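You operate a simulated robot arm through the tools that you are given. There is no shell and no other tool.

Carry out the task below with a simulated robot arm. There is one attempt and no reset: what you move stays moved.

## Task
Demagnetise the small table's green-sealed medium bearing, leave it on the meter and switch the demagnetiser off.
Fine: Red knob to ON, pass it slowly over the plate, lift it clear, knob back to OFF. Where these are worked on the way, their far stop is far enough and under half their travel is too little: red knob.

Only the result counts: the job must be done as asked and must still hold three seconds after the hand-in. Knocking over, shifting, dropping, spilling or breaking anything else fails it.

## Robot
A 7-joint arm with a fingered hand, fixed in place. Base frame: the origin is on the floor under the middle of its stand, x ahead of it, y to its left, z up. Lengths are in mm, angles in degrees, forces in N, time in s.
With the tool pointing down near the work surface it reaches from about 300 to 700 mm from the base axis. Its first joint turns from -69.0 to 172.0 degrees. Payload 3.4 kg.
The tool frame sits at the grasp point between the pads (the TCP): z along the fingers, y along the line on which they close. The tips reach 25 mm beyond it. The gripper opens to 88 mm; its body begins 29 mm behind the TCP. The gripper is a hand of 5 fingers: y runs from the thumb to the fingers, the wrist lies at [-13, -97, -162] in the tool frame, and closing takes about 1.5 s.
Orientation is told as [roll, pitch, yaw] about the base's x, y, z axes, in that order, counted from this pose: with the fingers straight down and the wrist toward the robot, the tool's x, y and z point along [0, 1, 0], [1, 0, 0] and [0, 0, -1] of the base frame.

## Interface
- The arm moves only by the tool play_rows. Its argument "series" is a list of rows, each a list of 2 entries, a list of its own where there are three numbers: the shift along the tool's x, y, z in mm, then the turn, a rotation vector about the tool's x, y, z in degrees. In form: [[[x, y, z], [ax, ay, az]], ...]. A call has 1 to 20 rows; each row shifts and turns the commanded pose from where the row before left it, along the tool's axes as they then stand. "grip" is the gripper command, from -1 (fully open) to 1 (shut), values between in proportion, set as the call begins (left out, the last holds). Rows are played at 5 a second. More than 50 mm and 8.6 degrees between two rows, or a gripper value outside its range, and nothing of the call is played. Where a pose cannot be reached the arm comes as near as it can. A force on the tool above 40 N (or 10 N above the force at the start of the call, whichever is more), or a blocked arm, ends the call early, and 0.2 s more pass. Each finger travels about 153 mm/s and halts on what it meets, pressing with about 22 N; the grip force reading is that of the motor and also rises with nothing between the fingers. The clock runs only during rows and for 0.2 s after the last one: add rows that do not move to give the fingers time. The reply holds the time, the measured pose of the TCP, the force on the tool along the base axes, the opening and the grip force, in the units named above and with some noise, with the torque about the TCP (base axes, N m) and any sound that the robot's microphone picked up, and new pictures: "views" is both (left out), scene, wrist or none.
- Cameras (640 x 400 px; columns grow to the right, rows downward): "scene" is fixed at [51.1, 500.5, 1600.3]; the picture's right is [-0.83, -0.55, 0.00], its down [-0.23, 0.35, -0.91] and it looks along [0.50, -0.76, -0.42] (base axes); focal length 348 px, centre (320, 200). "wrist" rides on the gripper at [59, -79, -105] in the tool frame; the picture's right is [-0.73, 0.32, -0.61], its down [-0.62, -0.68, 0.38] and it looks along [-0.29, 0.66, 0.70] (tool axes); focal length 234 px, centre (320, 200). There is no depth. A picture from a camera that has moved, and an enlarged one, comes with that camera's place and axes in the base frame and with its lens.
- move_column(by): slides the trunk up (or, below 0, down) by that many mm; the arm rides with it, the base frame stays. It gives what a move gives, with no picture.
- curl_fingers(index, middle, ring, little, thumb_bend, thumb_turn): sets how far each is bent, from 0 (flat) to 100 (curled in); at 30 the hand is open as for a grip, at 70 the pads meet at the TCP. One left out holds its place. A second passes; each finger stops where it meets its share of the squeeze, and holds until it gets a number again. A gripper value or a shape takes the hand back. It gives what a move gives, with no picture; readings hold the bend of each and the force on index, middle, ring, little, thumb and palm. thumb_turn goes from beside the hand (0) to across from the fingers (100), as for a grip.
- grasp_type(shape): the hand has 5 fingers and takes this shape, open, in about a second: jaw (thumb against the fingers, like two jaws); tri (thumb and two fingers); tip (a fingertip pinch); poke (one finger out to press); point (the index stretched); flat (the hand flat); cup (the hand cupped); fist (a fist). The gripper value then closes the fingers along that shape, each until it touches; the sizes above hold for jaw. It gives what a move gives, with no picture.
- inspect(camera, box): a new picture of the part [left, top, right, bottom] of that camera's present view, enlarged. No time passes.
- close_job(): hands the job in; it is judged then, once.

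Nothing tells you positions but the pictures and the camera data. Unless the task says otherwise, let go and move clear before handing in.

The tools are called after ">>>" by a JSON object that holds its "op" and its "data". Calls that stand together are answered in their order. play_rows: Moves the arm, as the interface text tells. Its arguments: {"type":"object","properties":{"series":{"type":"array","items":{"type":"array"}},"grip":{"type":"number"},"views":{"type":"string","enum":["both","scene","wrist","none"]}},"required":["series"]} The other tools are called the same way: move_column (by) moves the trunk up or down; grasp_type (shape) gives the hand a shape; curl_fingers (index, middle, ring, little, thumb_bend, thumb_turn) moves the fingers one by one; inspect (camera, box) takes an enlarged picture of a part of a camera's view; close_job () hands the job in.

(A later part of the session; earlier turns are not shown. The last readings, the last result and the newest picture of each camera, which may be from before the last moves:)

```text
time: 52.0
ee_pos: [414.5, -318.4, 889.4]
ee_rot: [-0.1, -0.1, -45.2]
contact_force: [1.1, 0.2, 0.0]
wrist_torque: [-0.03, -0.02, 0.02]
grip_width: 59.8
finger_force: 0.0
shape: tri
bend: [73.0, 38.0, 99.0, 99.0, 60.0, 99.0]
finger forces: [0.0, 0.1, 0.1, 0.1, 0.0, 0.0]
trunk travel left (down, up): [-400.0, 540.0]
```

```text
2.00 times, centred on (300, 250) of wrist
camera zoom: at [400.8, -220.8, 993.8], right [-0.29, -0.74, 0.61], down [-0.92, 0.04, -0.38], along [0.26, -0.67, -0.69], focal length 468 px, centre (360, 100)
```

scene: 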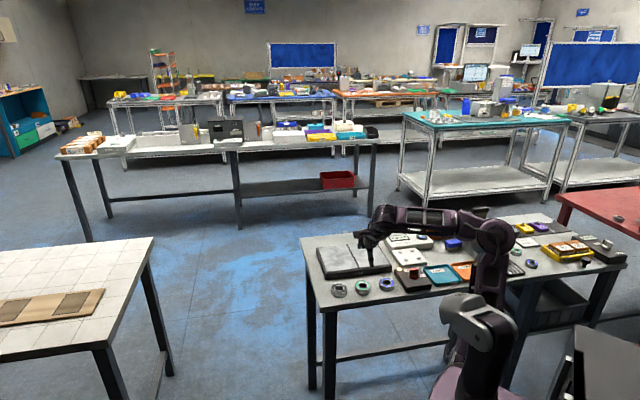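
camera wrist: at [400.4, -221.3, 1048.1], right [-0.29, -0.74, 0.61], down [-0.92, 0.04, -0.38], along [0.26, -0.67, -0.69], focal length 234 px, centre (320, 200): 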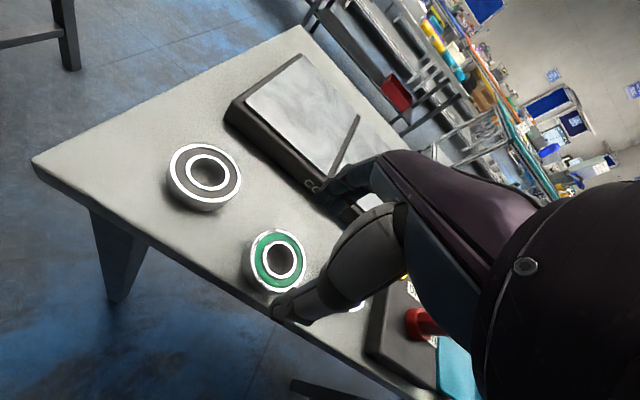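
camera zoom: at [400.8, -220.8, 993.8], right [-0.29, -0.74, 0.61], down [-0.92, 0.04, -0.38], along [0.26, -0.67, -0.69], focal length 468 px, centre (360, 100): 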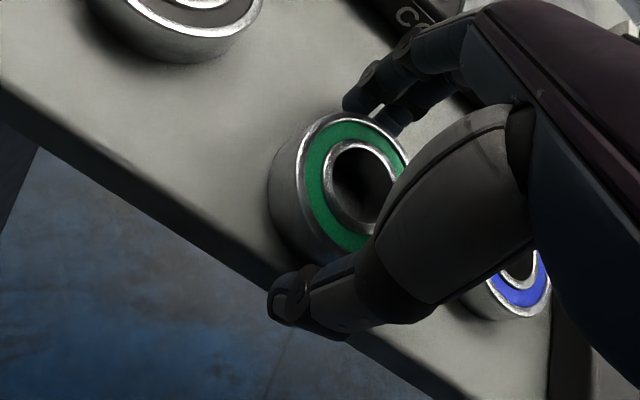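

>>> {"op": "play_rows", "data": {"series": [[[0, 0, 0], [0, 0, 0]], [[0, 0, 0], [0, 0, 0]], [[0, 0, 0], [0, 0, 0]], [[0, 0, 0], [0, 0, 0]], [[0, 0, 0], [0, 0, 0]]], "grip": 0.1, "views": "none"}}

>>> {"op": "inspect", "data": {"camera": "scene", "box": [345, 255, 395, 305]}}

>>> {"op": "inspect", "data": {"camera": "wrist", "box": [220, 150, 380, 350]}}

```text
time: 53.2
ee_pos: [413.4, -317.8, 889.3]
ee_rot: [-0.2, -0.1, -45.1]
contact_force: [-0.2, 0.5, -0.2]
wrist_torque: [-0.02, 0.02, 0.02]
grip_width: 43.5
finger_force: 21.7
shape: tri
bend: [74.0, 45.0, 100.0, 100.0, 69.0, 100.0]
finger forces: [9.7, 10.1, 0.1, 0.1, 19.9, 0.0]
trunk travel left (down, up): [-400.0, 540.0]
```

```text
8.00 times, centred on (370, 280) of scene
camera zoom: at [51.1, 500.5, 1600.3], right [-0.83, -0.55, 0.0], down [-0.23, 0.35, -0.91], along [0.5, -0.76, -0.42], focal length 2785 px, centre (-80, -440)
```

zoom: 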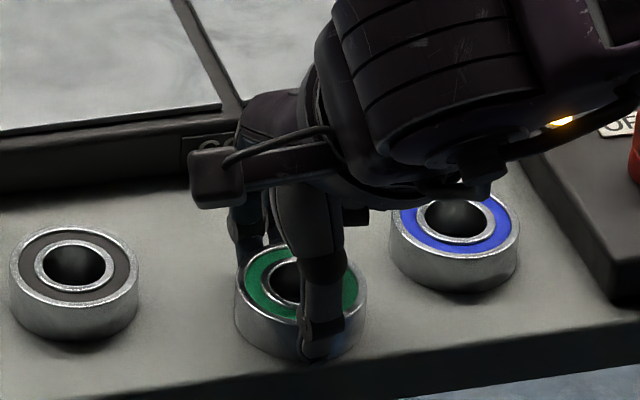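

```text
2.00 times, centred on (300, 250) of wrist
camera zoom: at [400.9, -220.8, 993.7], right [-0.29, -0.74, 0.61], down [-0.92, 0.04, -0.38], along [0.26, -0.67, -0.69], focal length 468 px, centre (360, 100)
```

zoom: 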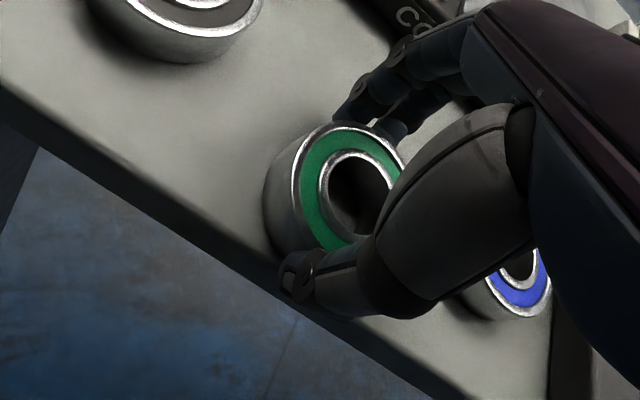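

Thumb and the two fingers now squeeze the bearing's sides evenly, about 20 N against 10+10 N, with no vertical load. I'll lift gently and check.

>>> {"op": "play_rows", "data": {"series": [[[0, 0, 0], [0, 0, 0]], [[0, 0, -4], [0, 0, 0]], [[0, 0, -6], [0, 0, 0]], [[0, 0, -10], [0, 0, 0]], [[0, 0, -10], [0, 0, 0]], [[0, 0, 0], [0, 0, 0]]], "grip": 0.3, "views": "wrist"}}

>>> {"op": "inspect", "data": {"camera": "scene", "box": [345, 245, 395, 295]}}

>>> {"op": "inspect", "data": {"camera": "wrist", "box": [220, 150, 380, 350]}}

```text
time: 54.6
ee_pos: [415.3, -318.3, 920.3]
ee_rot: [-0.2, -0.1, -45.1]
contact_force: [0.1, 0.0, -1.1]
wrist_torque: [0.03, -0.01, -0.02]
grip_width: 43.7
finger_force: 21.8
shape: tri
bend: [74.0, 45.0, 100.0, 100.0, 69.0, 100.0]
finger forces: [9.7, 9.9, 0.1, 0.0, 19.8, 0.0]
trunk travel left (down, up): [-400.0, 540.0]
camera wrist: at [401.4, -220.8, 1023.5], right [-0.29, -0.74, 0.61], down [-0.92, 0.04, -0.38], along [0.26, -0.67, -0.69], focal length 234 px, centre (320, 200)
```

wrist: 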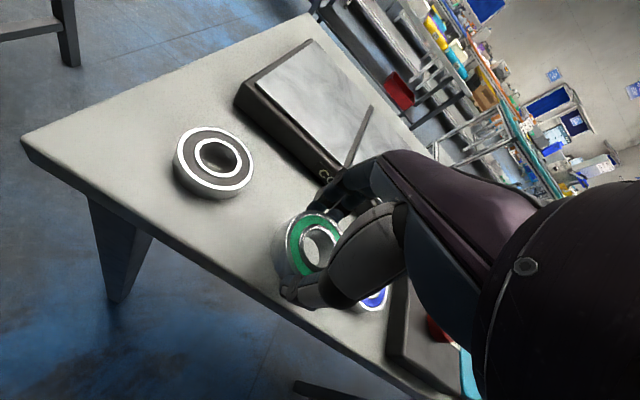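

```text
8.00 times, centred on (370, 270) of scene
camera zoom: at [51.1, 500.5, 1600.3], right [-0.83, -0.55, 0.0], down [-0.23, 0.35, -0.91], along [0.5, -0.76, -0.42], focal length 2785 px, centre (-80, -360)
```

zoom: 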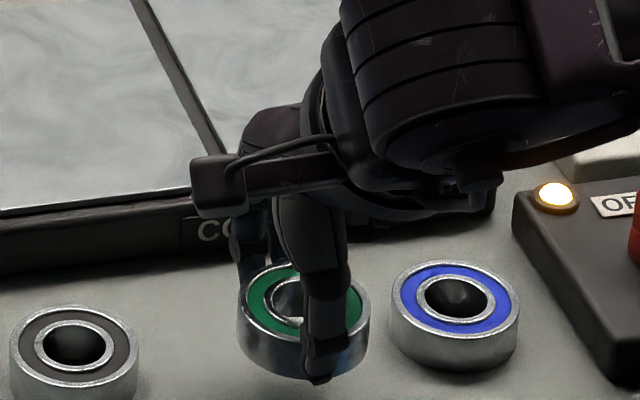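

```text
2.00 times, centred on (300, 250) of wrist
camera zoom: at [401.4, -220.8, 1023.5], right [-0.29, -0.74, 0.61], down [-0.92, 0.04, -0.38], along [0.26, -0.67, -0.69], focal length 468 px, centre (360, 100)
```

zoom: 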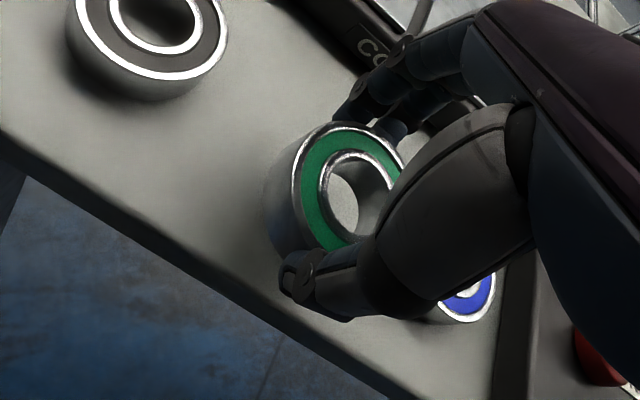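

The bearing is lifted and held firmly. I'll raise it, carry it toward the left end of the coil plate, and check reach and height there.

>>> {"op": "play_rows", "data": {"series": [[[0, 0, -10], [0, 0, 0]], [[0, 0, -15], [0, 0, 0]], [[0, 0, -15], [0, 0, 0]], [[12, 20, 0], [0, 0, 0]], [[12, 20, 0], [0, 0, 0]], [[12, 20, 0], [0, 0, 0]], [[12, 20, 0], [0, 0, 0]], [[12, 20, 0], [0, 0, 0]], [[10, 20, 0], [0, 0, 0]], [[0, 0, 0], [0, 0, 0]]]}}

>>> {"op": "inspect", "data": {"camera": "scene", "box": [300, 210, 420, 300]}}

```text
time: 56.8
ee_pos: [547.7, -355.6, 959.9]
ee_rot: [-0.1, -0.1, -45.1]
contact_force: [-0.2, 0.7, -1.3]
wrist_torque: [-0.01, -0.02, -0.01]
grip_width: 43.5
finger_force: 21.8
shape: tri
bend: [74.0, 45.0, 100.0, 100.0, 69.0, 100.0]
finger forces: [9.7, 10.3, 0.1, 0.0, 19.9, 0.0]
trunk travel left (down, up): [-400.0, 540.0]
camera wrist: at [533.5, -258.5, 1064.2], right [-0.29, -0.74, 0.61], down [-0.92, 0.04, -0.38], along [0.26, -0.67, -0.69], focal length 234 px, centre (320, 200)
```

scene: 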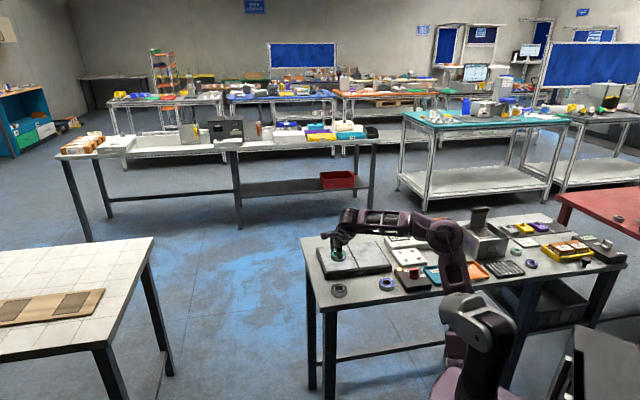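
wrist: 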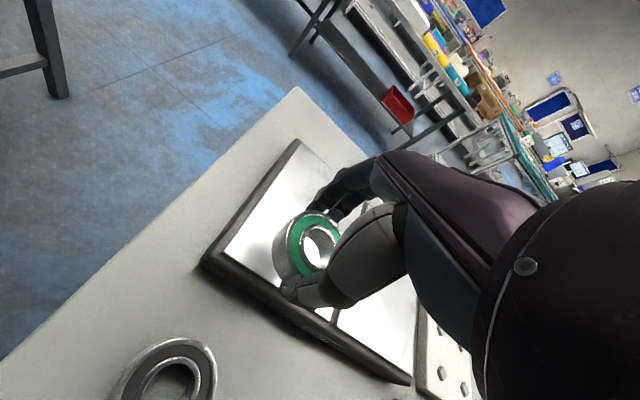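

```text
4.44 times, centred on (360, 255) of scene
camera zoom: at [51.1, 500.5, 1600.3], right [-0.83, -0.55, 0.0], down [-0.23, 0.35, -0.91], along [0.5, -0.76, -0.42], focal length 1547 px, centre (142, -44)
```

zoom: 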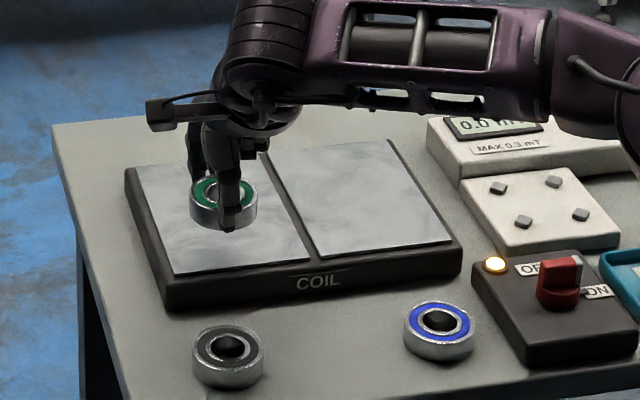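

The bearing is over the left half of the plate and within reach. I'll move it a bit further back and lower it slowly close above the plate.

>>> {"op": "play_rows", "data": {"series": [[[0, 9, 0], [0, 0, 0]], [[0, 9, 0], [0, 0, 0]], [[0, 0, 7], [0, 0, 0]], [[0, 0, 7], [0, 0, 0]], [[0, 0, 6], [0, 0, 0]], [[0, 0, 5], [0, 0, 0]], [[0, 0, 5], [0, 0, 0]], [[0, 0, 0], [0, 0, 0]]], "views": "wrist"}}

>>> {"op": "inspect", "data": {"camera": "scene", "box": [320, 225, 400, 285]}}

```text
time: 58.6
ee_pos: [561.3, -366.6, 929.1]
ee_rot: [-0.2, -0.1, -45.1]
contact_force: [0.7, 0.0, -1.5]
wrist_torque: [0.01, -0.02, 0.0]
grip_width: 43.3
finger_force: 21.8
shape: tri
bend: [74.0, 45.0, 100.0, 100.0, 69.0, 100.0]
finger forces: [9.8, 10.1, 0.0, 0.1, 19.8, 0.0]
trunk travel left (down, up): [-400.0, 540.0]
camera wrist: at [548.8, -270.0, 1034.5], right [-0.29, -0.74, 0.61], down [-0.92, 0.04, -0.38], along [0.26, -0.67, -0.69], focal length 234 px, centre (320, 200)
```

wrist: 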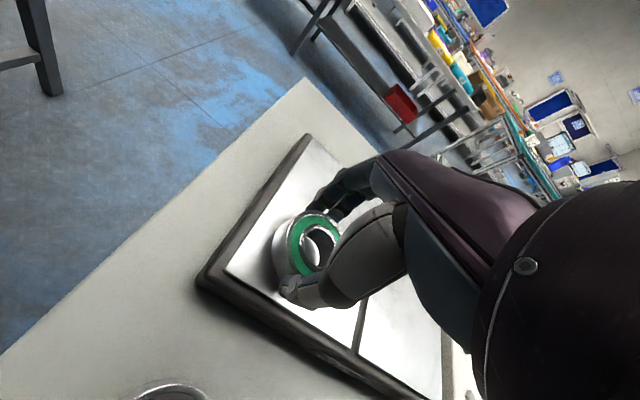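

```text
6.67 times, centred on (360, 255) of scene
camera zoom: at [51.1, 500.5, 1600.3], right [-0.83, -0.55, 0.0], down [-0.23, 0.35, -0.91], along [0.5, -0.76, -0.42], focal length 2321 px, centre (53, -167)
```

zoom: 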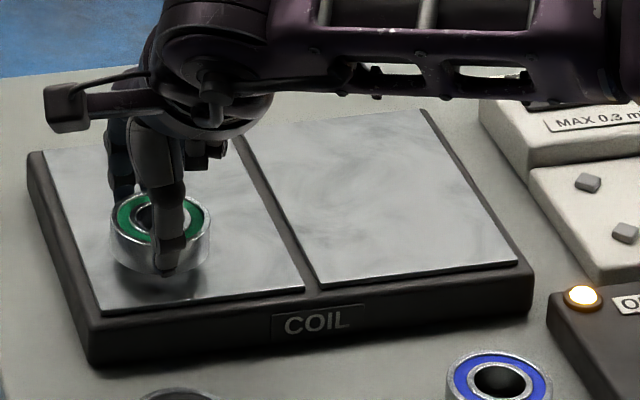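

The bearing is just above the left half of the plate. I'll lower it a few more millimetres and start the slow pass to the right.

>>> {"op": "play_rows", "data": {"series": [[[0, 1, 3], [0, 0, 0]], [[0, 1, 3], [0, 0, 0]], [[-4, 1.3, 0], [0, 0, 0]], [[-4, 1.3, 0], [0, 0, 0]], [[-4, 1.3, 0], [0, 0, 0]], [[-4, 1.3, 0], [0, 0, 0]], [[-4, 1.3, 0], [0, 0, 0]], [[-4, 1.3, 0], [0, 0, 0]], [[-4, 1.3, 0], [0, 0, 0]], [[-4, 1.3, 0], [0, 0, 0]], [[-4, 1.3, 0], [0, 0, 0]], [[-4, 1.3, 0], [0, 0, 0]], [[-4, 1, 0], [0, 0, 0]], [[-4, 1, 0], [0, 0, 0]], [[-4, 1, 0], [0, 0, 0]], [[-4, 1, 0], [0, 0, 0]], [[-4, 1, 0], [0, 0, 0]], [[-4, 1, 0], [0, 0, 0]], [[-4, 1, 0], [0, 0, 0]], [[-4, 1, 0], [0, 0, 0]]], "views": "wrist"}}

>>> {"op": "inspect", "data": {"camera": "scene", "box": [320, 225, 400, 285]}}

```text
time: 62.8
ee_pos: [527.0, -433.4, 922.7]
ee_rot: [-0.2, -0.1, -45.1]
contact_force: [-1.0, 0.3, -1.4]
wrist_torque: [0.02, -0.04, -0.02]
grip_width: 43.8
finger_force: 21.6
shape: tri
bend: [74.0, 45.0, 100.0, 100.0, 69.0, 100.0]
finger forces: [9.8, 10.3, 0.0, 0.0, 19.7, 0.0]
trunk travel left (down, up): [-400.0, 540.0]
camera wrist: at [513.7, -336.3, 1027.4], right [-0.29, -0.74, 0.61], down [-0.92, 0.04, -0.38], along [0.26, -0.67, -0.69], focal length 234 px, centre (320, 200)
```

wrist: 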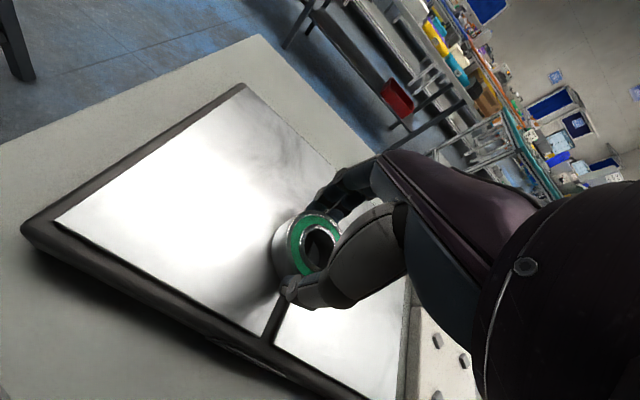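

```text
6.67 times, centred on (360, 255) of scene
camera zoom: at [51.1, 500.5, 1600.3], right [-0.83, -0.55, 0.0], down [-0.23, 0.35, -0.91], along [0.5, -0.76, -0.42], focal length 2321 px, centre (53, -167)
```

zoom: 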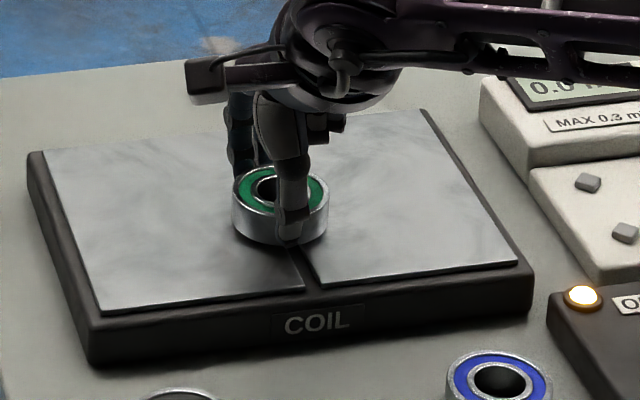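

The pass is going well and the bearing is now over the plate's middle. I'll continue to the right at the same slow speed.

>>> {"op": "play_rows", "data": {"series": [[[-4, 0.3, 0], [0, 0, 0]], [[-4, 0.3, 0], [0, 0, 0]], [[-4, 0.3, 0], [0, 0, 0]], [[-4, 0.3, 0], [0, 0, 0]], [[-4, 0.3, 0], [0, 0, 0]], [[-4, 0.3, 0], [0, 0, 0]], [[-4, 0.3, 0], [0, 0, 0]], [[-4, 0.3, 0], [0, 0, 0]], [[-4, 0, 0], [0, 0, 0]], [[-4, 0, 0], [0, 0, 0]], [[-4, 0, 0], [0, 0, 0]], [[-4, 0, 0], [0, 0, 0]], [[-4, 0, 0], [0, 0, 0]], [[-4, 0, 0], [0, 0, 0]], [[-4, 0, 0], [0, 0, 0]], [[-4, 0, 0], [0, 0, 0]], [[-4, 0, 0], [0, 0, 0]], [[-4, 0, 0], [0, 0, 0]], [[-4, 0, 0], [0, 0, 0]], [[-4, 0, 0], [0, 0, 0]]], "views": "wrist"}}

>>> {"op": "inspect", "data": {"camera": "scene", "box": [330, 220, 430, 295]}}

```text
time: 67.0
ee_pos: [471.3, -493.3, 923.2]
ee_rot: [-0.2, -0.1, -45.1]
contact_force: [-0.5, -0.7, -1.8]
wrist_torque: [-0.02, 0.0, 0.02]
grip_width: 43.5
finger_force: 22.4
shape: tri
bend: [74.0, 45.0, 100.0, 100.0, 69.0, 100.0]
finger forces: [9.8, 10.2, 0.0, 0.0, 19.8, 0.0]
trunk travel left (down, up): [-400.0, 540.0]
camera wrist: at [458.0, -396.1, 1028.0], right [-0.29, -0.74, 0.61], down [-0.92, 0.04, -0.38], along [0.26, -0.67, -0.69], focal length 234 px, centre (320, 200)
```

wrist: 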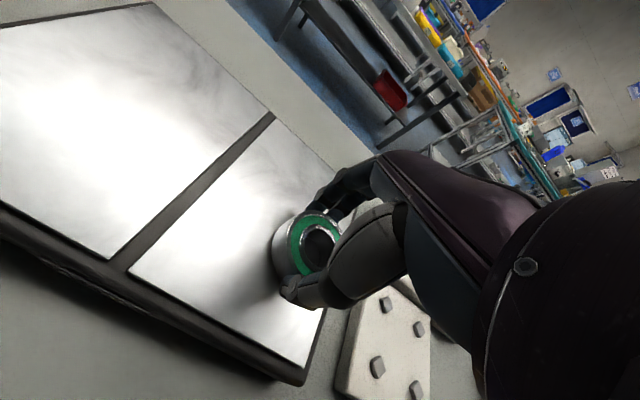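

```text
5.33 times, centred on (380, 258) of scene
camera zoom: at [51.1, 500.5, 1600.3], right [-0.83, -0.55, 0.0], down [-0.23, 0.35, -0.91], along [0.5, -0.76, -0.42], focal length 1857 px, centre (0, -107)
```

zoom: 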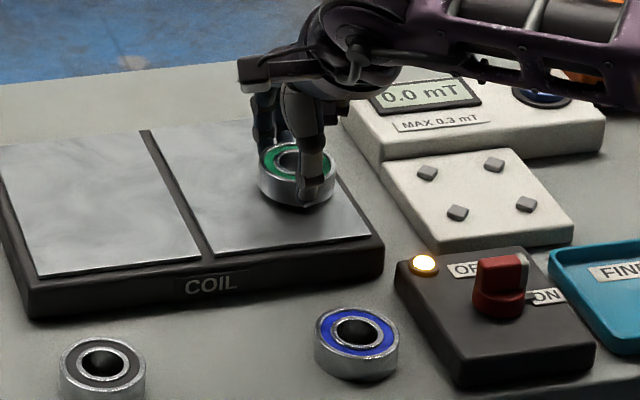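

Nearly at the right end. I'll finish the pass and then lift slowly, straight up and clear.

>>> {"op": "play_rows", "data": {"series": [[[-4, 0, 0], [0, 0, 0]], [[-4, 0, 0], [0, 0, 0]], [[-4, 0, 0], [0, 0, 0]], [[-4, 0, 0], [0, 0, 0]], [[-4, 0, 0], [0, 0, 0]], [[-4, 0, -2], [0, 0, 0]], [[-3, 0, -4], [0, 0, 0]], [[0, 0, -5], [0, 0, 0]], [[0, 0, -5], [0, 0, 0]], [[0, 0, -5], [0, 0, 0]], [[0, 0, -5], [0, 0, 0]], [[0, 0, -5], [0, 0, 0]], [[0, 0, -5], [0, 0, 0]], [[0, 0, -5], [0, 0, 0]], [[0, 0, -5], [0, 0, 0]], [[0, 0, -6], [0, 0, 0]], [[0, 0, -6], [0, 0, 0]], [[0, 0, -6], [0, 0, 0]], [[0, 0, -6], [0, 0, 0]], [[0, 0, -6], [0, 0, 0]]], "views": "wrist"}}

>>> {"op": "inspect", "data": {"camera": "scene", "box": [330, 200, 450, 290]}}

```text
time: 71.2
ee_pos: [453.3, -510.7, 1001.5]
ee_rot: [0.0, -0.1, -45.1]
contact_force: [1.0, 0.1, -1.0]
wrist_torque: [0.0, -0.02, 0.0]
grip_width: 43.2
finger_force: 21.6
shape: tri
bend: [74.0, 45.0, 100.0, 100.0, 69.0, 100.0]
finger forces: [9.7, 10.2, 0.0, 0.0, 19.8, 0.0]
trunk travel left (down, up): [-400.0, 540.0]
camera wrist: at [439.8, -413.8, 1106.4], right [-0.29, -0.74, 0.61], down [-0.92, 0.04, -0.38], along [0.26, -0.67, -0.69], focal length 234 px, centre (320, 200)
```

wrist: 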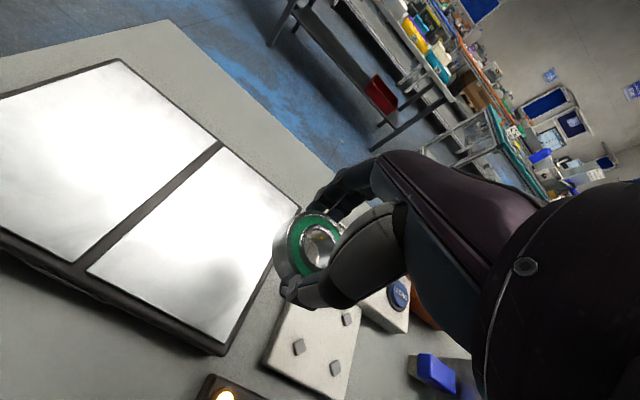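

```text
4.44 times, centred on (390, 245) of scene
camera zoom: at [51.1, 500.5, 1600.3], right [-0.83, -0.55, 0.0], down [-0.23, 0.35, -0.91], along [0.5, -0.76, -0.42], focal length 1547 px, centre (9, 0)
```

zoom: 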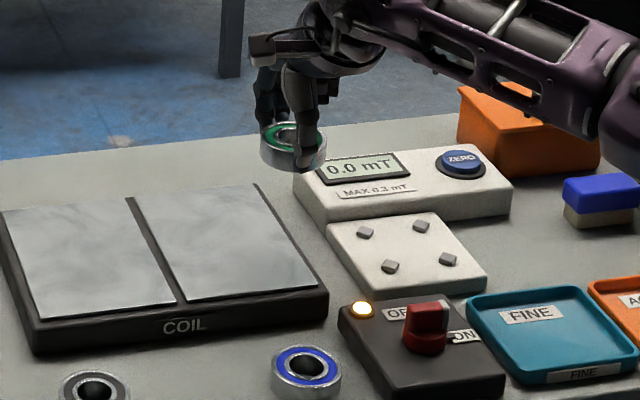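

The bearing is lifted well clear of the plate. I'll zoom in to measure how it sits in the grip before placing it on the meter.

>>> {"op": "inspect", "data": {"camera": "wrist", "box": [255, 180, 365, 320]}}

>>> {"op": "inspect", "data": {"camera": "scene", "box": [378, 220, 418, 245]}}

```text
2.86 times, centred on (310, 250) of wrist
camera zoom: at [439.8, -413.8, 1106.4], right [-0.29, -0.74, 0.61], down [-0.92, 0.04, -0.38], along [0.26, -0.67, -0.69], focal length 669 px, centre (349, 57)
```

zoom: 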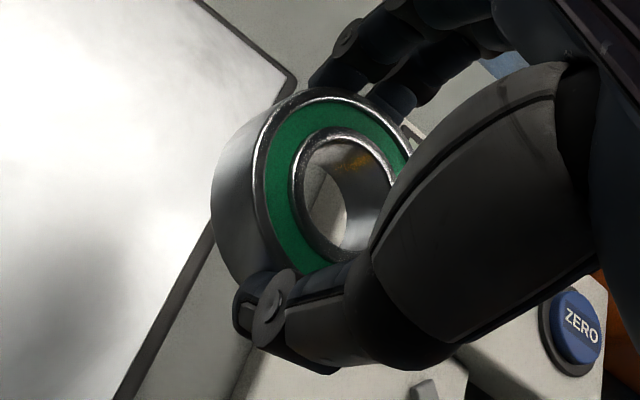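

```text
16.00 times, centred on (398, 232) of scene
camera zoom: at [51.1, 500.5, 1600.3], right [-0.83, -0.55, 0.0], down [-0.23, 0.35, -0.91], along [0.5, -0.76, -0.42], focal length 5571 px, centre (-928, -320)
```

zoom: 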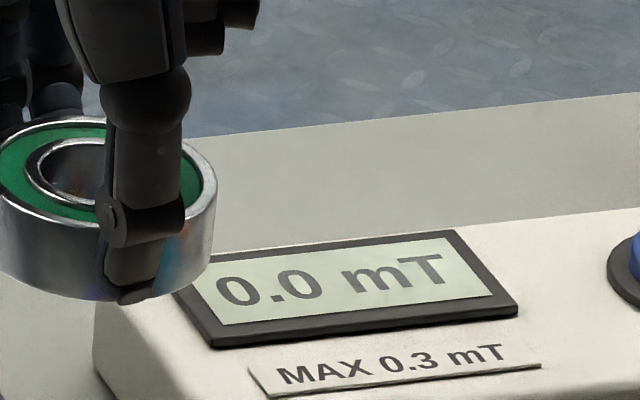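

The bearing sits centred in the grip, about 3 mm toward the thumb. I'll move across at height toward the meter pad, checking reach partway.

>>> {"op": "play_rows", "data": {"series": [[[-18, -1.5, 0], [0, 0, 0]], [[-18, -1.5, 0], [0, 0, 0]], [[-18, -1.5, 0], [0, 0, 0]], [[-18, -1, 5], [0, 0, 0]], [[0, 0, 0], [0, 0, 0]]], "views": "none"}}

```text
time: 72.4
ee_pos: [398.2, -559.2, 994.2]
ee_rot: [-0.2, -0.2, -45.1]
contact_force: [0.0, 1.4, -1.6]
wrist_torque: [-0.01, 0.04, 0.04]
grip_width: 43.6
finger_force: 21.9
shape: tri
bend: [74.0, 45.0, 100.0, 100.0, 69.0, 100.0]
finger forces: [9.9, 10.1, 0.0, 0.1, 19.8, 0.0]
trunk travel left (down, up): [-400.0, 540.0]
```

>>> {"op": "play_rows", "data": {"series": [[[-12, 0, 6], [0, 0, 0]], [[-12, 0.2, 6], [0, 0, 0]], [[-11, 0.2, 6], [0, 0, 0]], [[0, 0, 0], [0, 0, 0]]], "views": "wrist"}}

>>> {"op": "inspect", "data": {"camera": "scene", "box": [370, 210, 460, 275]}}

>>> {"op": "inspect", "data": {"camera": "wrist", "box": [200, 150, 400, 350]}}

```text
time: 73.4
ee_pos: [372.7, -583.3, 975.6]
ee_rot: [-0.2, -0.1, -45.1]
contact_force: [-0.2, -0.3, -1.2]
wrist_torque: [0.05, 0.03, -0.02]
grip_width: 43.4
finger_force: 22.0
shape: tri
bend: [74.0, 45.0, 100.0, 100.0, 69.0, 100.0]
finger forces: [9.9, 10.3, 0.1, 0.0, 19.8, 0.0]
trunk travel left (down, up): [-400.0, 540.0]
camera wrist: at [358.4, -485.6, 1080.5], right [-0.29, -0.74, 0.61], down [-0.92, 0.04, -0.38], along [0.26, -0.67, -0.69], focal length 234 px, centre (320, 200)
```

wrist: 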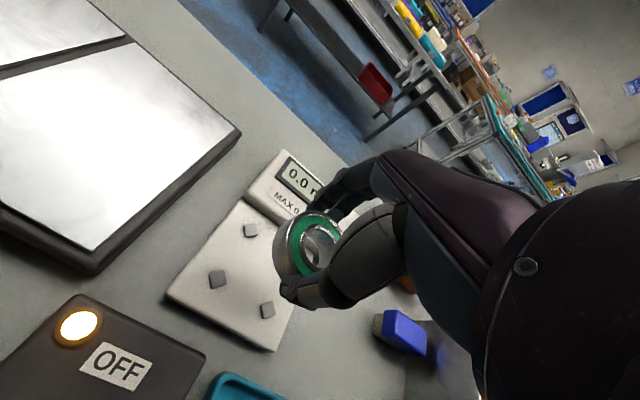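

```text
6.15 times, centred on (415, 242) of scene
camera zoom: at [51.1, 500.5, 1600.3], right [-0.83, -0.55, 0.0], down [-0.23, 0.35, -0.91], along [0.5, -0.76, -0.42], focal length 2143 px, centre (-265, -62)
```

zoom: 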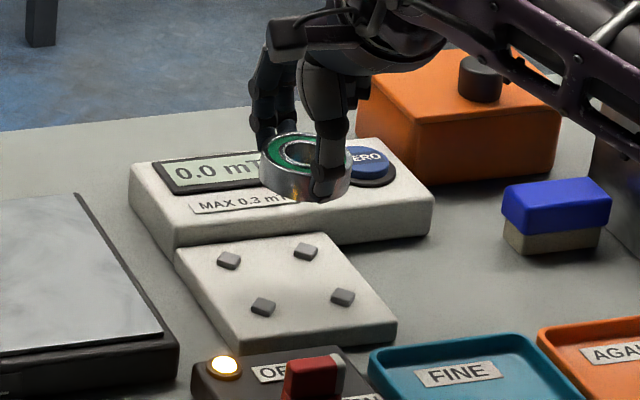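

```text
2.00 times, centred on (300, 250) of wrist
camera zoom: at [358.4, -485.6, 1080.5], right [-0.29, -0.74, 0.61], down [-0.92, 0.04, -0.38], along [0.26, -0.67, -0.69], focal length 468 px, centre (360, 100)
```

zoom: 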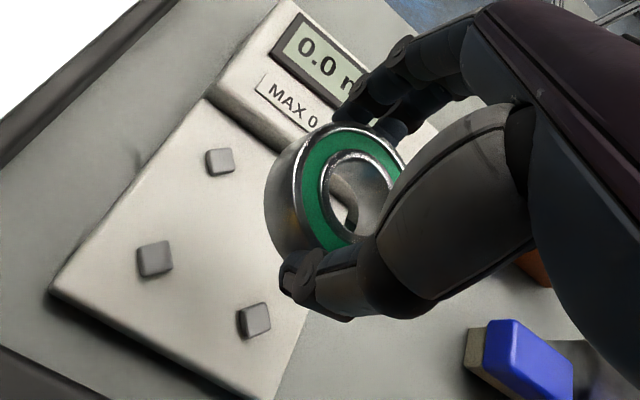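

The bearing is within about 2 mm of the pad centre between the four studs. I'll correct slightly and descend to just above the pad.

>>> {"op": "play_rows", "data": {"series": [[[0, 1.5, 10], [0, 0, 0]], [[0, 0, 10], [0, 0, 0]], [[0, 0, 10], [0, 0, 0]], [[0, 0, 10], [0, 0, 0]], [[0, 0, 10], [0, 0, 0]], [[0, 0, 10], [0, 0, 0]], [[0, 0, 4], [0, 0, 0]], [[0, 0, 0], [0, 0, 0]]], "views": "wrist"}}

>>> {"op": "inspect", "data": {"camera": "scene", "box": [380, 225, 440, 270]}}

>>> {"op": "inspect", "data": {"camera": "wrist", "box": [200, 150, 400, 350]}}

```text
time: 75.2
ee_pos: [375.9, -583.7, 913.4]
ee_rot: [-0.2, -0.1, -45.1]
contact_force: [-0.5, 0.1, -1.7]
wrist_torque: [0.0, -0.05, 0.0]
grip_width: 43.6
finger_force: 21.5
shape: tri
bend: [74.0, 45.0, 100.0, 100.0, 69.0, 100.0]
finger forces: [9.8, 10.2, 0.1, 0.1, 19.8, 0.0]
trunk travel left (down, up): [-400.0, 540.0]
camera wrist: at [361.1, -485.8, 1017.7], right [-0.29, -0.74, 0.61], down [-0.92, 0.04, -0.38], along [0.26, -0.67, -0.69], focal length 234 px, centre (320, 200)
```

wrist: 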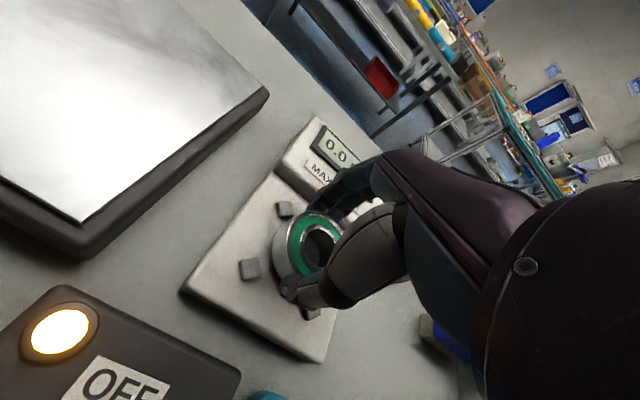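

```text
8.89 times, centred on (410, 248) of scene
camera zoom: at [51.1, 500.5, 1600.3], right [-0.83, -0.55, 0.0], down [-0.23, 0.35, -0.91], along [0.5, -0.76, -0.42], focal length 3095 px, centre (-480, -222)
```

zoom: 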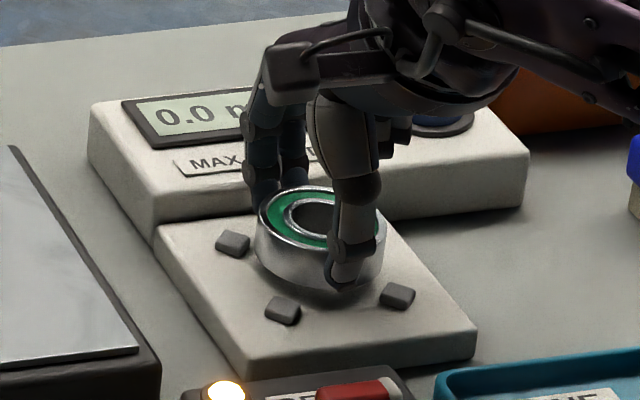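

```text
2.00 times, centred on (300, 250) of wrist
camera zoom: at [361.1, -485.8, 1017.7], right [-0.29, -0.74, 0.61], down [-0.92, 0.04, -0.38], along [0.26, -0.67, -0.69], focal length 468 px, centre (360, 100)
```

zoom: 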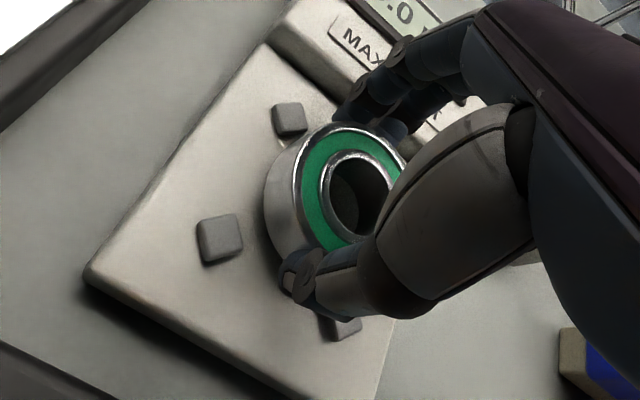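

The bearing is about 13 mm above the pad and roughly between the studs. I'll lower to just above stud height and check the gaps.

>>> {"op": "play_rows", "data": {"series": [[[0, 0, 4], [0, 0, 0]], [[0, 0, 3], [0, 0, 0]], [[0, 0, 0], [0, 0, 0]]], "views": "none"}}

>>> {"op": "inspect", "data": {"camera": "scene", "box": [390, 235, 430, 265]}}

>>> {"op": "inspect", "data": {"camera": "wrist", "box": [230, 150, 390, 330]}}

```text
time: 76.0
ee_pos: [375.9, -583.7, 904.8]
ee_rot: [-0.1, 0.0, -45.1]
contact_force: [-0.2, -0.2, -1.3]
wrist_torque: [-0.01, -0.02, 0.01]
grip_width: 43.2
finger_force: 21.8
shape: tri
bend: [74.0, 45.0, 100.0, 100.0, 69.0, 100.0]
finger forces: [9.7, 10.1, 0.0, 0.0, 20.2, 0.1]
trunk travel left (down, up): [-400.0, 540.0]
```

```text
13.33 times, centred on (410, 250) of scene
camera zoom: at [51.1, 500.5, 1600.3], right [-0.83, -0.55, 0.0], down [-0.23, 0.35, -0.91], along [0.5, -0.76, -0.42], focal length 4642 px, centre (-880, -467)
```

zoom: 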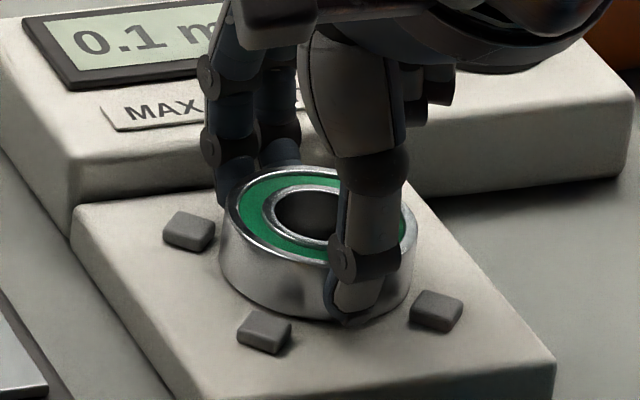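

```text
2.22 times, centred on (310, 240) of wrist
camera zoom: at [361.2, -486.5, 1010.4], right [-0.29, -0.74, 0.61], down [-0.92, 0.04, -0.38], along [0.26, -0.67, -0.69], focal length 520 px, centre (342, 111)
```

zoom: 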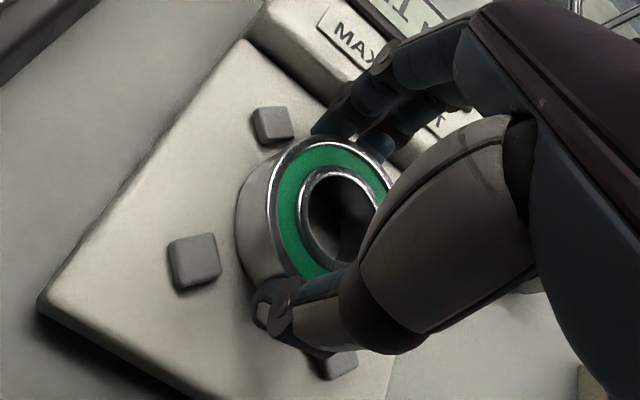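

The meter now reads 0.1 mT, below the 0.3 limit, and the bearing is centred between the studs. I'll lower the last few millimetres until it touches the pad.

>>> {"op": "play_rows", "data": {"series": [[[0, 0, 1.5], [0, 0, 0]], [[0, 0, 1.5], [0, 0, 0]], [[0, 0, 0], [0, 0, 0]]], "views": "none"}}

>>> {"op": "play_rows", "data": {"series": [[[0, 0, 1], [0, 0, 0]], [[0, 0, 1], [0, 0, 0]], [[0, 0, 0], [0, 0, 0]]], "views": "none"}}

>>> {"op": "inspect", "data": {"camera": "scene", "box": [390, 235, 430, 265]}}

```text
time: 76.8
ee_pos: [374.9, -583.3, 905.4]
ee_rot: [-0.1, -0.3, -45.1]
contact_force: [2.3, 0.0, 4.9]
wrist_torque: [0.01, -0.03, 0.02]
grip_width: 43.3
finger_force: 22.0
shape: tri
bend: [74.0, 45.0, 100.0, 100.0, 69.0, 100.0]
finger forces: [10.9, 11.1, 0.1, 0.0, 20.3, 0.0]
trunk travel left (down, up): [-400.0, 540.0]
```

```text
time: 77.6
ee_pos: [373.5, -582.4, 904.0]
ee_rot: [-0.2, -0.4, -45.2]
contact_force: [5.4, -3.9, 16.7]
wrist_torque: [-0.12, -0.14, 0.03]
grip_width: 44.0
finger_force: 22.3
shape: tri
bend: [74.0, 43.0, 100.0, 100.0, 71.0, 100.0]
finger forces: [12.9, 13.3, 0.0, 0.1, 19.8, 0.0]
trunk travel left (down, up): [-400.0, 540.0]
```

```text
13.33 times, centred on (410, 250) of scene
camera zoom: at [51.1, 500.5, 1600.3], right [-0.83, -0.55, 0.0], down [-0.23, 0.35, -0.91], along [0.5, -0.76, -0.42], focal length 4642 px, centre (-880, -467)
```

zoom: 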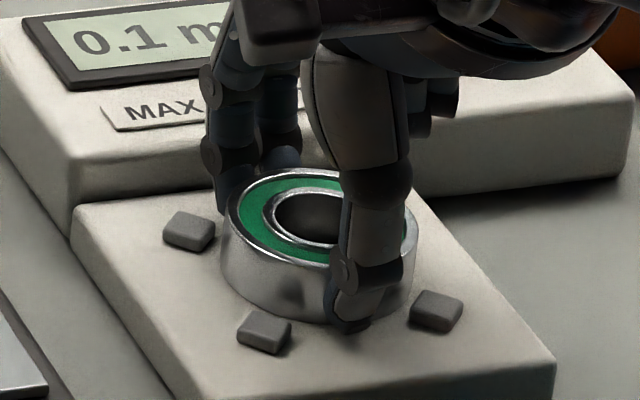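

>>> {"op": "inspect", "data": {"camera": "wrist", "box": [230, 170, 350, 330]}}

>>> {"op": "inspect", "data": {"camera": "scene", "box": [398, 248, 428, 268]}}

>>> {"op": "inspect", "data": {"camera": "scene", "box": [385, 235, 445, 280]}}

```text
2.50 times, centred on (290, 250) of wrist
camera zoom: at [359.2, -484.7, 1007.5], right [-0.29, -0.74, 0.61], down [-0.92, 0.04, -0.39], along [0.26, -0.67, -0.69], focal length 585 px, centre (395, 75)
```

zoom: 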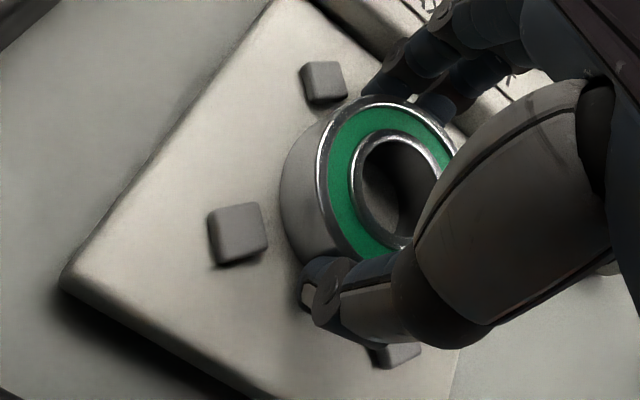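

```text
16.00 times, centred on (413, 258) of scene
camera zoom: at [51.1, 500.5, 1600.3], right [-0.83, -0.55, 0.0], down [-0.23, 0.35, -0.91], along [0.5, -0.76, -0.42], focal length 5571 px, centre (-1168, -728)
```

zoom: 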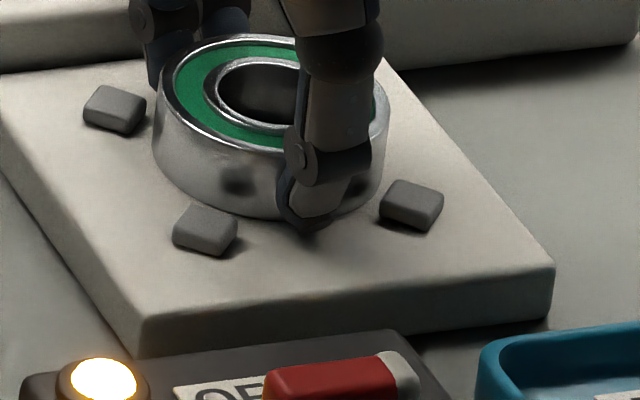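

```text
8.89 times, centred on (415, 258) of scene
camera zoom: at [51.1, 500.5, 1600.3], right [-0.83, -0.55, 0.0], down [-0.23, 0.35, -0.91], along [0.5, -0.76, -0.42], focal length 3095 px, centre (-524, -311)
```

zoom: 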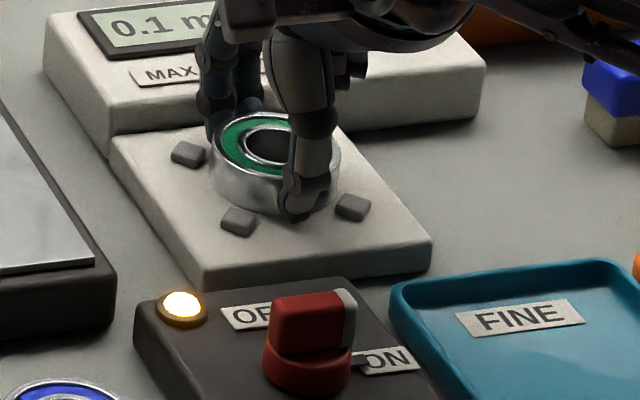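

The bearing is resting on the pad between the studs. I'll ease the downward pressure, then open the fingers just enough to free it without touching the meter housing.

>>> {"op": "play_rows", "data": {"series": [[[0, 0, -1.5], [0, 0, 0]], [[0, 0, -1.5], [0, 0, 0]], [[0, 0, 0], [0, 0, 0]]], "views": "none"}}

```text
time: 78.4
ee_pos: [374.3, -583.6, 904.0]
ee_rot: [-0.2, 0.0, -45.1]
contact_force: [0.3, 0.4, 5.8]
wrist_torque: [-0.05, -0.04, -0.03]
grip_width: 43.9
finger_force: 22.3
shape: tri
bend: [74.0, 43.0, 100.0, 100.0, 71.0, 100.0]
finger forces: [10.4, 11.3, 0.1, 0.0, 21.2, 0.0]
trunk travel left (down, up): [-400.0, 540.0]
```

>>> {"op": "play_rows", "data": {"series": [[[0, 0, 0], [0, 0, 0]], [[0, 0, 0], [0, 0, 0]], [[0, 0, 0], [0, 0, 0]], [[0, 0, 0], [0, 0, 0]]], "grip": -0.3, "views": "none"}}

>>> {"op": "inspect", "data": {"camera": "scene", "box": [390, 235, 430, 265]}}

>>> {"op": "inspect", "data": {"camera": "wrist", "box": [230, 150, 390, 330]}}

```text
time: 79.4
ee_pos: [375.9, -583.5, 903.2]
ee_rot: [-0.2, -0.1, -45.1]
contact_force: [0.2, 0.0, -0.7]
wrist_torque: [0.04, 0.0, 0.02]
grip_width: 56.8
finger_force: 0.1
shape: tri
bend: [73.0, 39.0, 99.0, 99.0, 62.0, 100.0]
finger forces: [0.0, 0.1, 0.0, 0.0, 0.0, 0.0]
trunk travel left (down, up): [-400.0, 540.0]
```

```text
13.33 times, centred on (410, 250) of scene
camera zoom: at [51.1, 500.5, 1600.3], right [-0.83, -0.55, 0.0], down [-0.23, 0.35, -0.91], along [0.5, -0.76, -0.42], focal length 4642 px, centre (-880, -467)
```

zoom: 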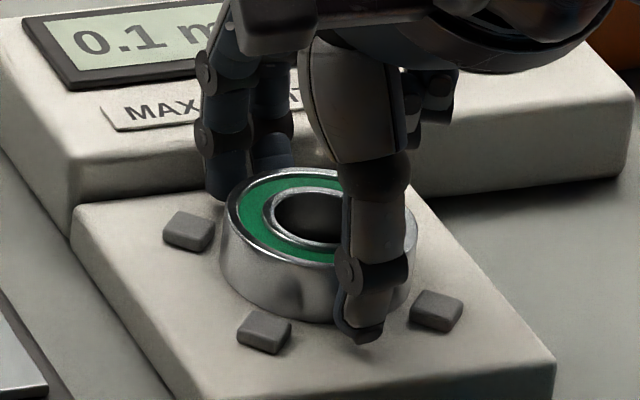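

```text
2.22 times, centred on (310, 240) of wrist
camera zoom: at [360.9, -486.2, 1008.9], right [-0.29, -0.74, 0.61], down [-0.92, 0.04, -0.38], along [0.26, -0.67, -0.69], focal length 520 px, centre (342, 111)
```

zoom: 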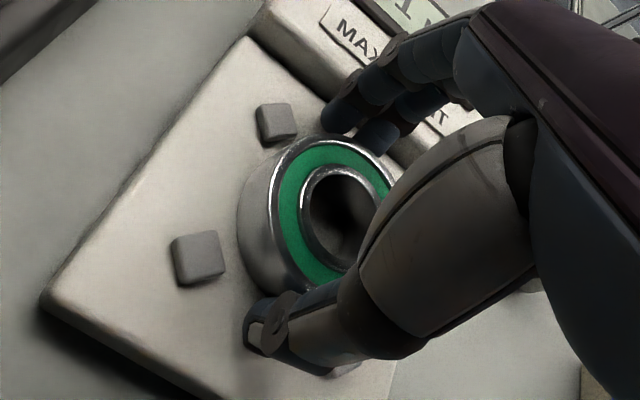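

The bearing is free on the pad and the meter still reads 0.1 mT. I'll rise straight up slowly.

>>> {"op": "play_rows", "data": {"series": [[[0, 0, -3], [0, 0, 0]], [[0, 0, -4], [0, 0, 0]], [[0, 0, -6], [0, 0, 0]], [[0, 0, -10], [0, 0, 0]], [[0, 0, -15], [0, 0, 0]], [[0, 0, -15], [0, 0, 0]], [[0, 0, -15], [0, 0, 0]], [[0, 0, 0], [0, 0, 0]]], "views": "none"}}

>>> {"op": "inspect", "data": {"camera": "scene", "box": [385, 225, 445, 270]}}

>>> {"op": "inspect", "data": {"camera": "wrist", "box": [180, 130, 380, 330]}}

```text
time: 81.2
ee_pos: [374.2, -582.8, 973.2]
ee_rot: [-0.1, -0.1, -45.1]
contact_force: [0.0, -0.5, -0.4]
wrist_torque: [-0.01, 0.01, -0.01]
grip_width: 56.9
finger_force: 0.0
shape: tri
bend: [73.0, 39.0, 99.0, 99.0, 62.0, 100.0]
finger forces: [0.1, 0.0, 0.0, 0.1, 0.1, 0.1]
trunk travel left (down, up): [-400.0, 540.0]
```

```text
8.89 times, centred on (415, 248) of scene
camera zoom: at [51.1, 500.5, 1600.3], right [-0.83, -0.55, 0.0], down [-0.23, 0.35, -0.91], along [0.5, -0.76, -0.42], focal length 3095 px, centre (-524, -222)
```

zoom: 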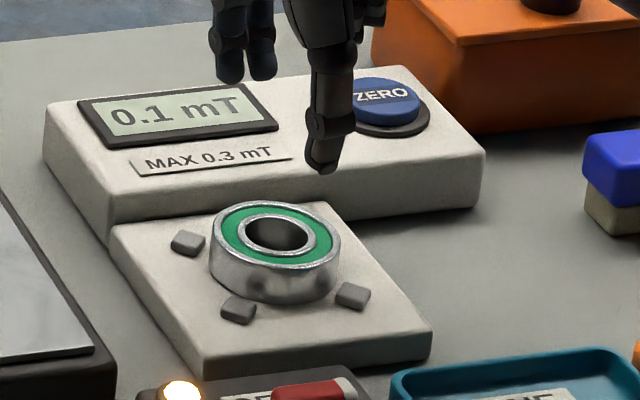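

```text
2.00 times, centred on (280, 230) of wrist
camera zoom: at [360.3, -485.6, 1077.1], right [-0.29, -0.74, 0.61], down [-0.92, 0.04, -0.38], along [0.26, -0.67, -0.69], focal length 468 px, centre (400, 140)
```

zoom: 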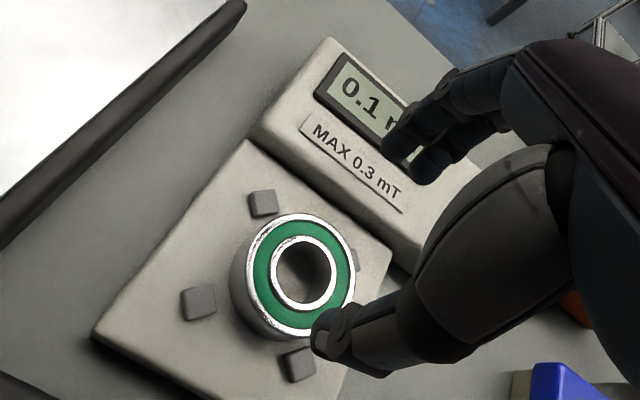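

The bearing is on the meter reading 0.1 mT. Next is the knob: I'll move the hand to the front side of it at safe height, turn to yaw -60°, and form the single-finger shape again.

>>> {"op": "play_rows", "data": {"series": [[[0, 0, -10], [0, 0, 0]], [[6.7, -34.7, 0], [0, 0, 0]], [[6.7, -34.7, 0], [0, 0, 0]], [[6.7, -34.7, 0], [0, 0, 0]], [[6.7, -34.7, 0], [0, 0, 0]], [[6.5, -34.5, 0], [0, 0, 0]], [[0, 0, 0], [0, 0, 7.5]], [[0, 0, 0], [0, 0, 7.5]], [[0, 0, 0], [0, 0, 0]]], "views": "none"}}

>>> {"op": "grasp_type", "data": {"shape": "poke"}}

>>> {"op": "curl_fingers", "data": {"middle": 99, "index": 66}}

>>> {"op": "inspect", "data": {"camera": "scene", "box": [380, 215, 460, 290]}}

>>> {"op": "inspect", "data": {"camera": "wrist", "box": [180, 130, 380, 330]}}

```text
time: 83.2
ee_pos: [274.4, -437.0, 983.9]
ee_rot: [-0.1, -0.1, -60.1]
contact_force: [0.8, 0.4, 0.7]
wrist_torque: [0.01, 0.02, -0.02]
grip_width: 57.0
finger_force: 0.1
shape: tri
bend: [73.0, 39.0, 99.0, 99.0, 62.0, 100.0]
finger forces: [0.0, 0.1, 0.1, 0.1, 0.0, 0.1]
trunk travel left (down, up): [-400.0, 540.0]
```

```text
time: 84.1
ee_pos: [273.5, -437.3, 983.6]
ee_rot: [-0.1, -0.2, -60.0]
contact_force: [0.5, -0.4, 0.4]
wrist_torque: [0.02, 0.03, 0.01]
grip_width: 0.1
finger_force: 0.0
shape: poke
bend: [70.0, 70.0, 99.0, 99.0, 100.0, 100.0]
finger forces: [0.0, 0.1, 0.0, 0.1, 0.0, 0.0]
trunk travel left (down, up): [-400.0, 540.0]
```

```text
time: 85.1
ee_pos: [274.5, -437.2, 984.3]
ee_rot: [-0.1, -0.2, -60.0]
contact_force: [-0.1, -0.5, -0.3]
wrist_torque: [0.02, -0.01, 0.0]
grip_width: 26.1
finger_force: 0.0
shape: fingers
bend: [66.0, 99.0, 99.0, 99.0, 100.0, 100.0]
finger forces: [0.1, 0.0, 0.1, 0.0, 0.0, 0.0]
trunk travel left (down, up): [-400.0, 540.0]
```

```text
5.33 times, centred on (420, 252) of scene
camera zoom: at [51.1, 500.5, 1600.3], right [-0.83, -0.55, 0.0], down [-0.23, 0.35, -0.91], along [0.5, -0.76, -0.42], focal length 1857 px, centre (-213, -80)
```

zoom: 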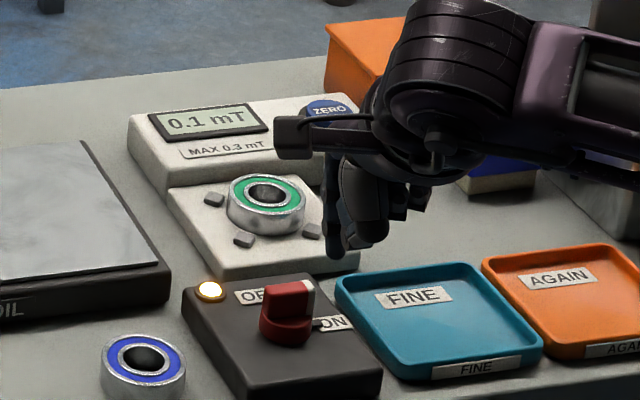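

```text
2.00 times, centred on (280, 230) of wrist
camera zoom: at [286.6, -339.4, 1088.1], right [-0.47, -0.64, 0.61], down [-0.88, 0.28, -0.38], along [0.08, -0.72, -0.69], focal length 468 px, centre (400, 140)
```

zoom: 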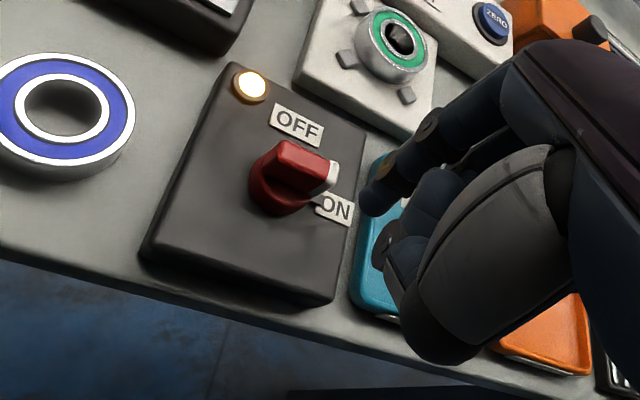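

The index finger is in front of the knob, on its ON side. I'll lower it to bar height and check its position.

>>> {"op": "play_rows", "data": {"series": [[[0, 0, 14], [0, 0, 0]], [[0, 0, 14], [0, 0, 0]], [[0, 0, 14], [0, 0, 0]], [[0, 0, 10], [0, 0, 0]], [[0, 0, 6], [0, 0, 0]], [[0, 0, 0], [0, 0, 0]]], "views": "none"}}

>>> {"op": "inspect", "data": {"camera": "scene", "box": [395, 240, 435, 290]}}

>>> {"op": "inspect", "data": {"camera": "wrist", "box": [180, 130, 380, 330]}}

```text
time: 86.5
ee_pos: [274.9, -437.1, 923.9]
ee_rot: [-0.2, -0.2, -60.2]
contact_force: [-0.4, 1.2, -0.3]
wrist_torque: [0.01, -0.04, -0.03]
grip_width: 26.1
finger_force: 0.0
shape: fingers
bend: [66.0, 99.0, 99.0, 99.0, 100.0, 100.0]
finger forces: [0.1, 0.0, 0.0, 0.1, 0.1, 0.0]
trunk travel left (down, up): [-400.0, 540.0]
```

```text
8.00 times, centred on (415, 265) of scene
camera zoom: at [51.1, 500.5, 1600.3], right [-0.83, -0.55, 0.0], down [-0.23, 0.35, -0.91], along [0.5, -0.76, -0.42], focal length 2785 px, centre (-440, -320)
```

zoom: 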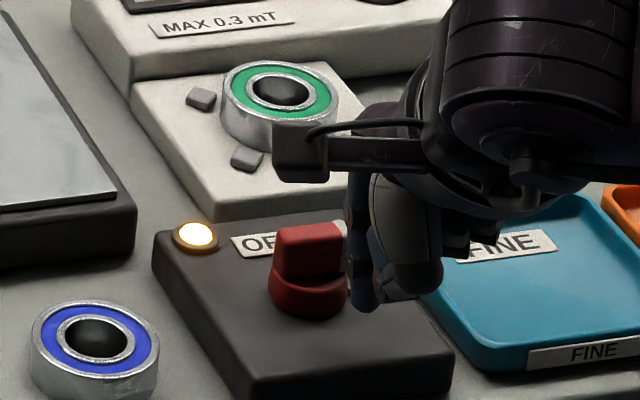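

```text
2.00 times, centred on (280, 230) of wrist
camera zoom: at [286.5, -339.5, 1028.6], right [-0.47, -0.64, 0.61], down [-0.88, 0.28, -0.38], along [0.08, -0.72, -0.69], focal length 468 px, centre (400, 140)
```

zoom: 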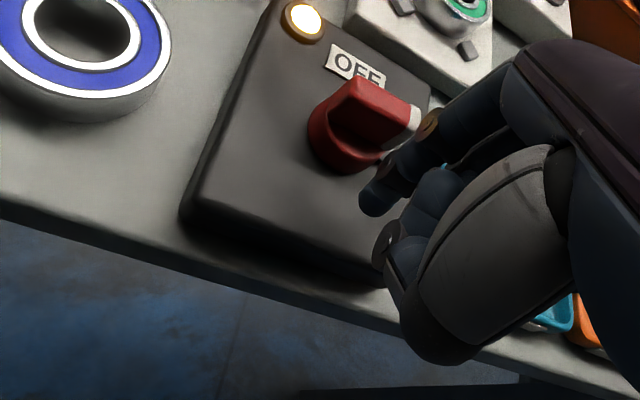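

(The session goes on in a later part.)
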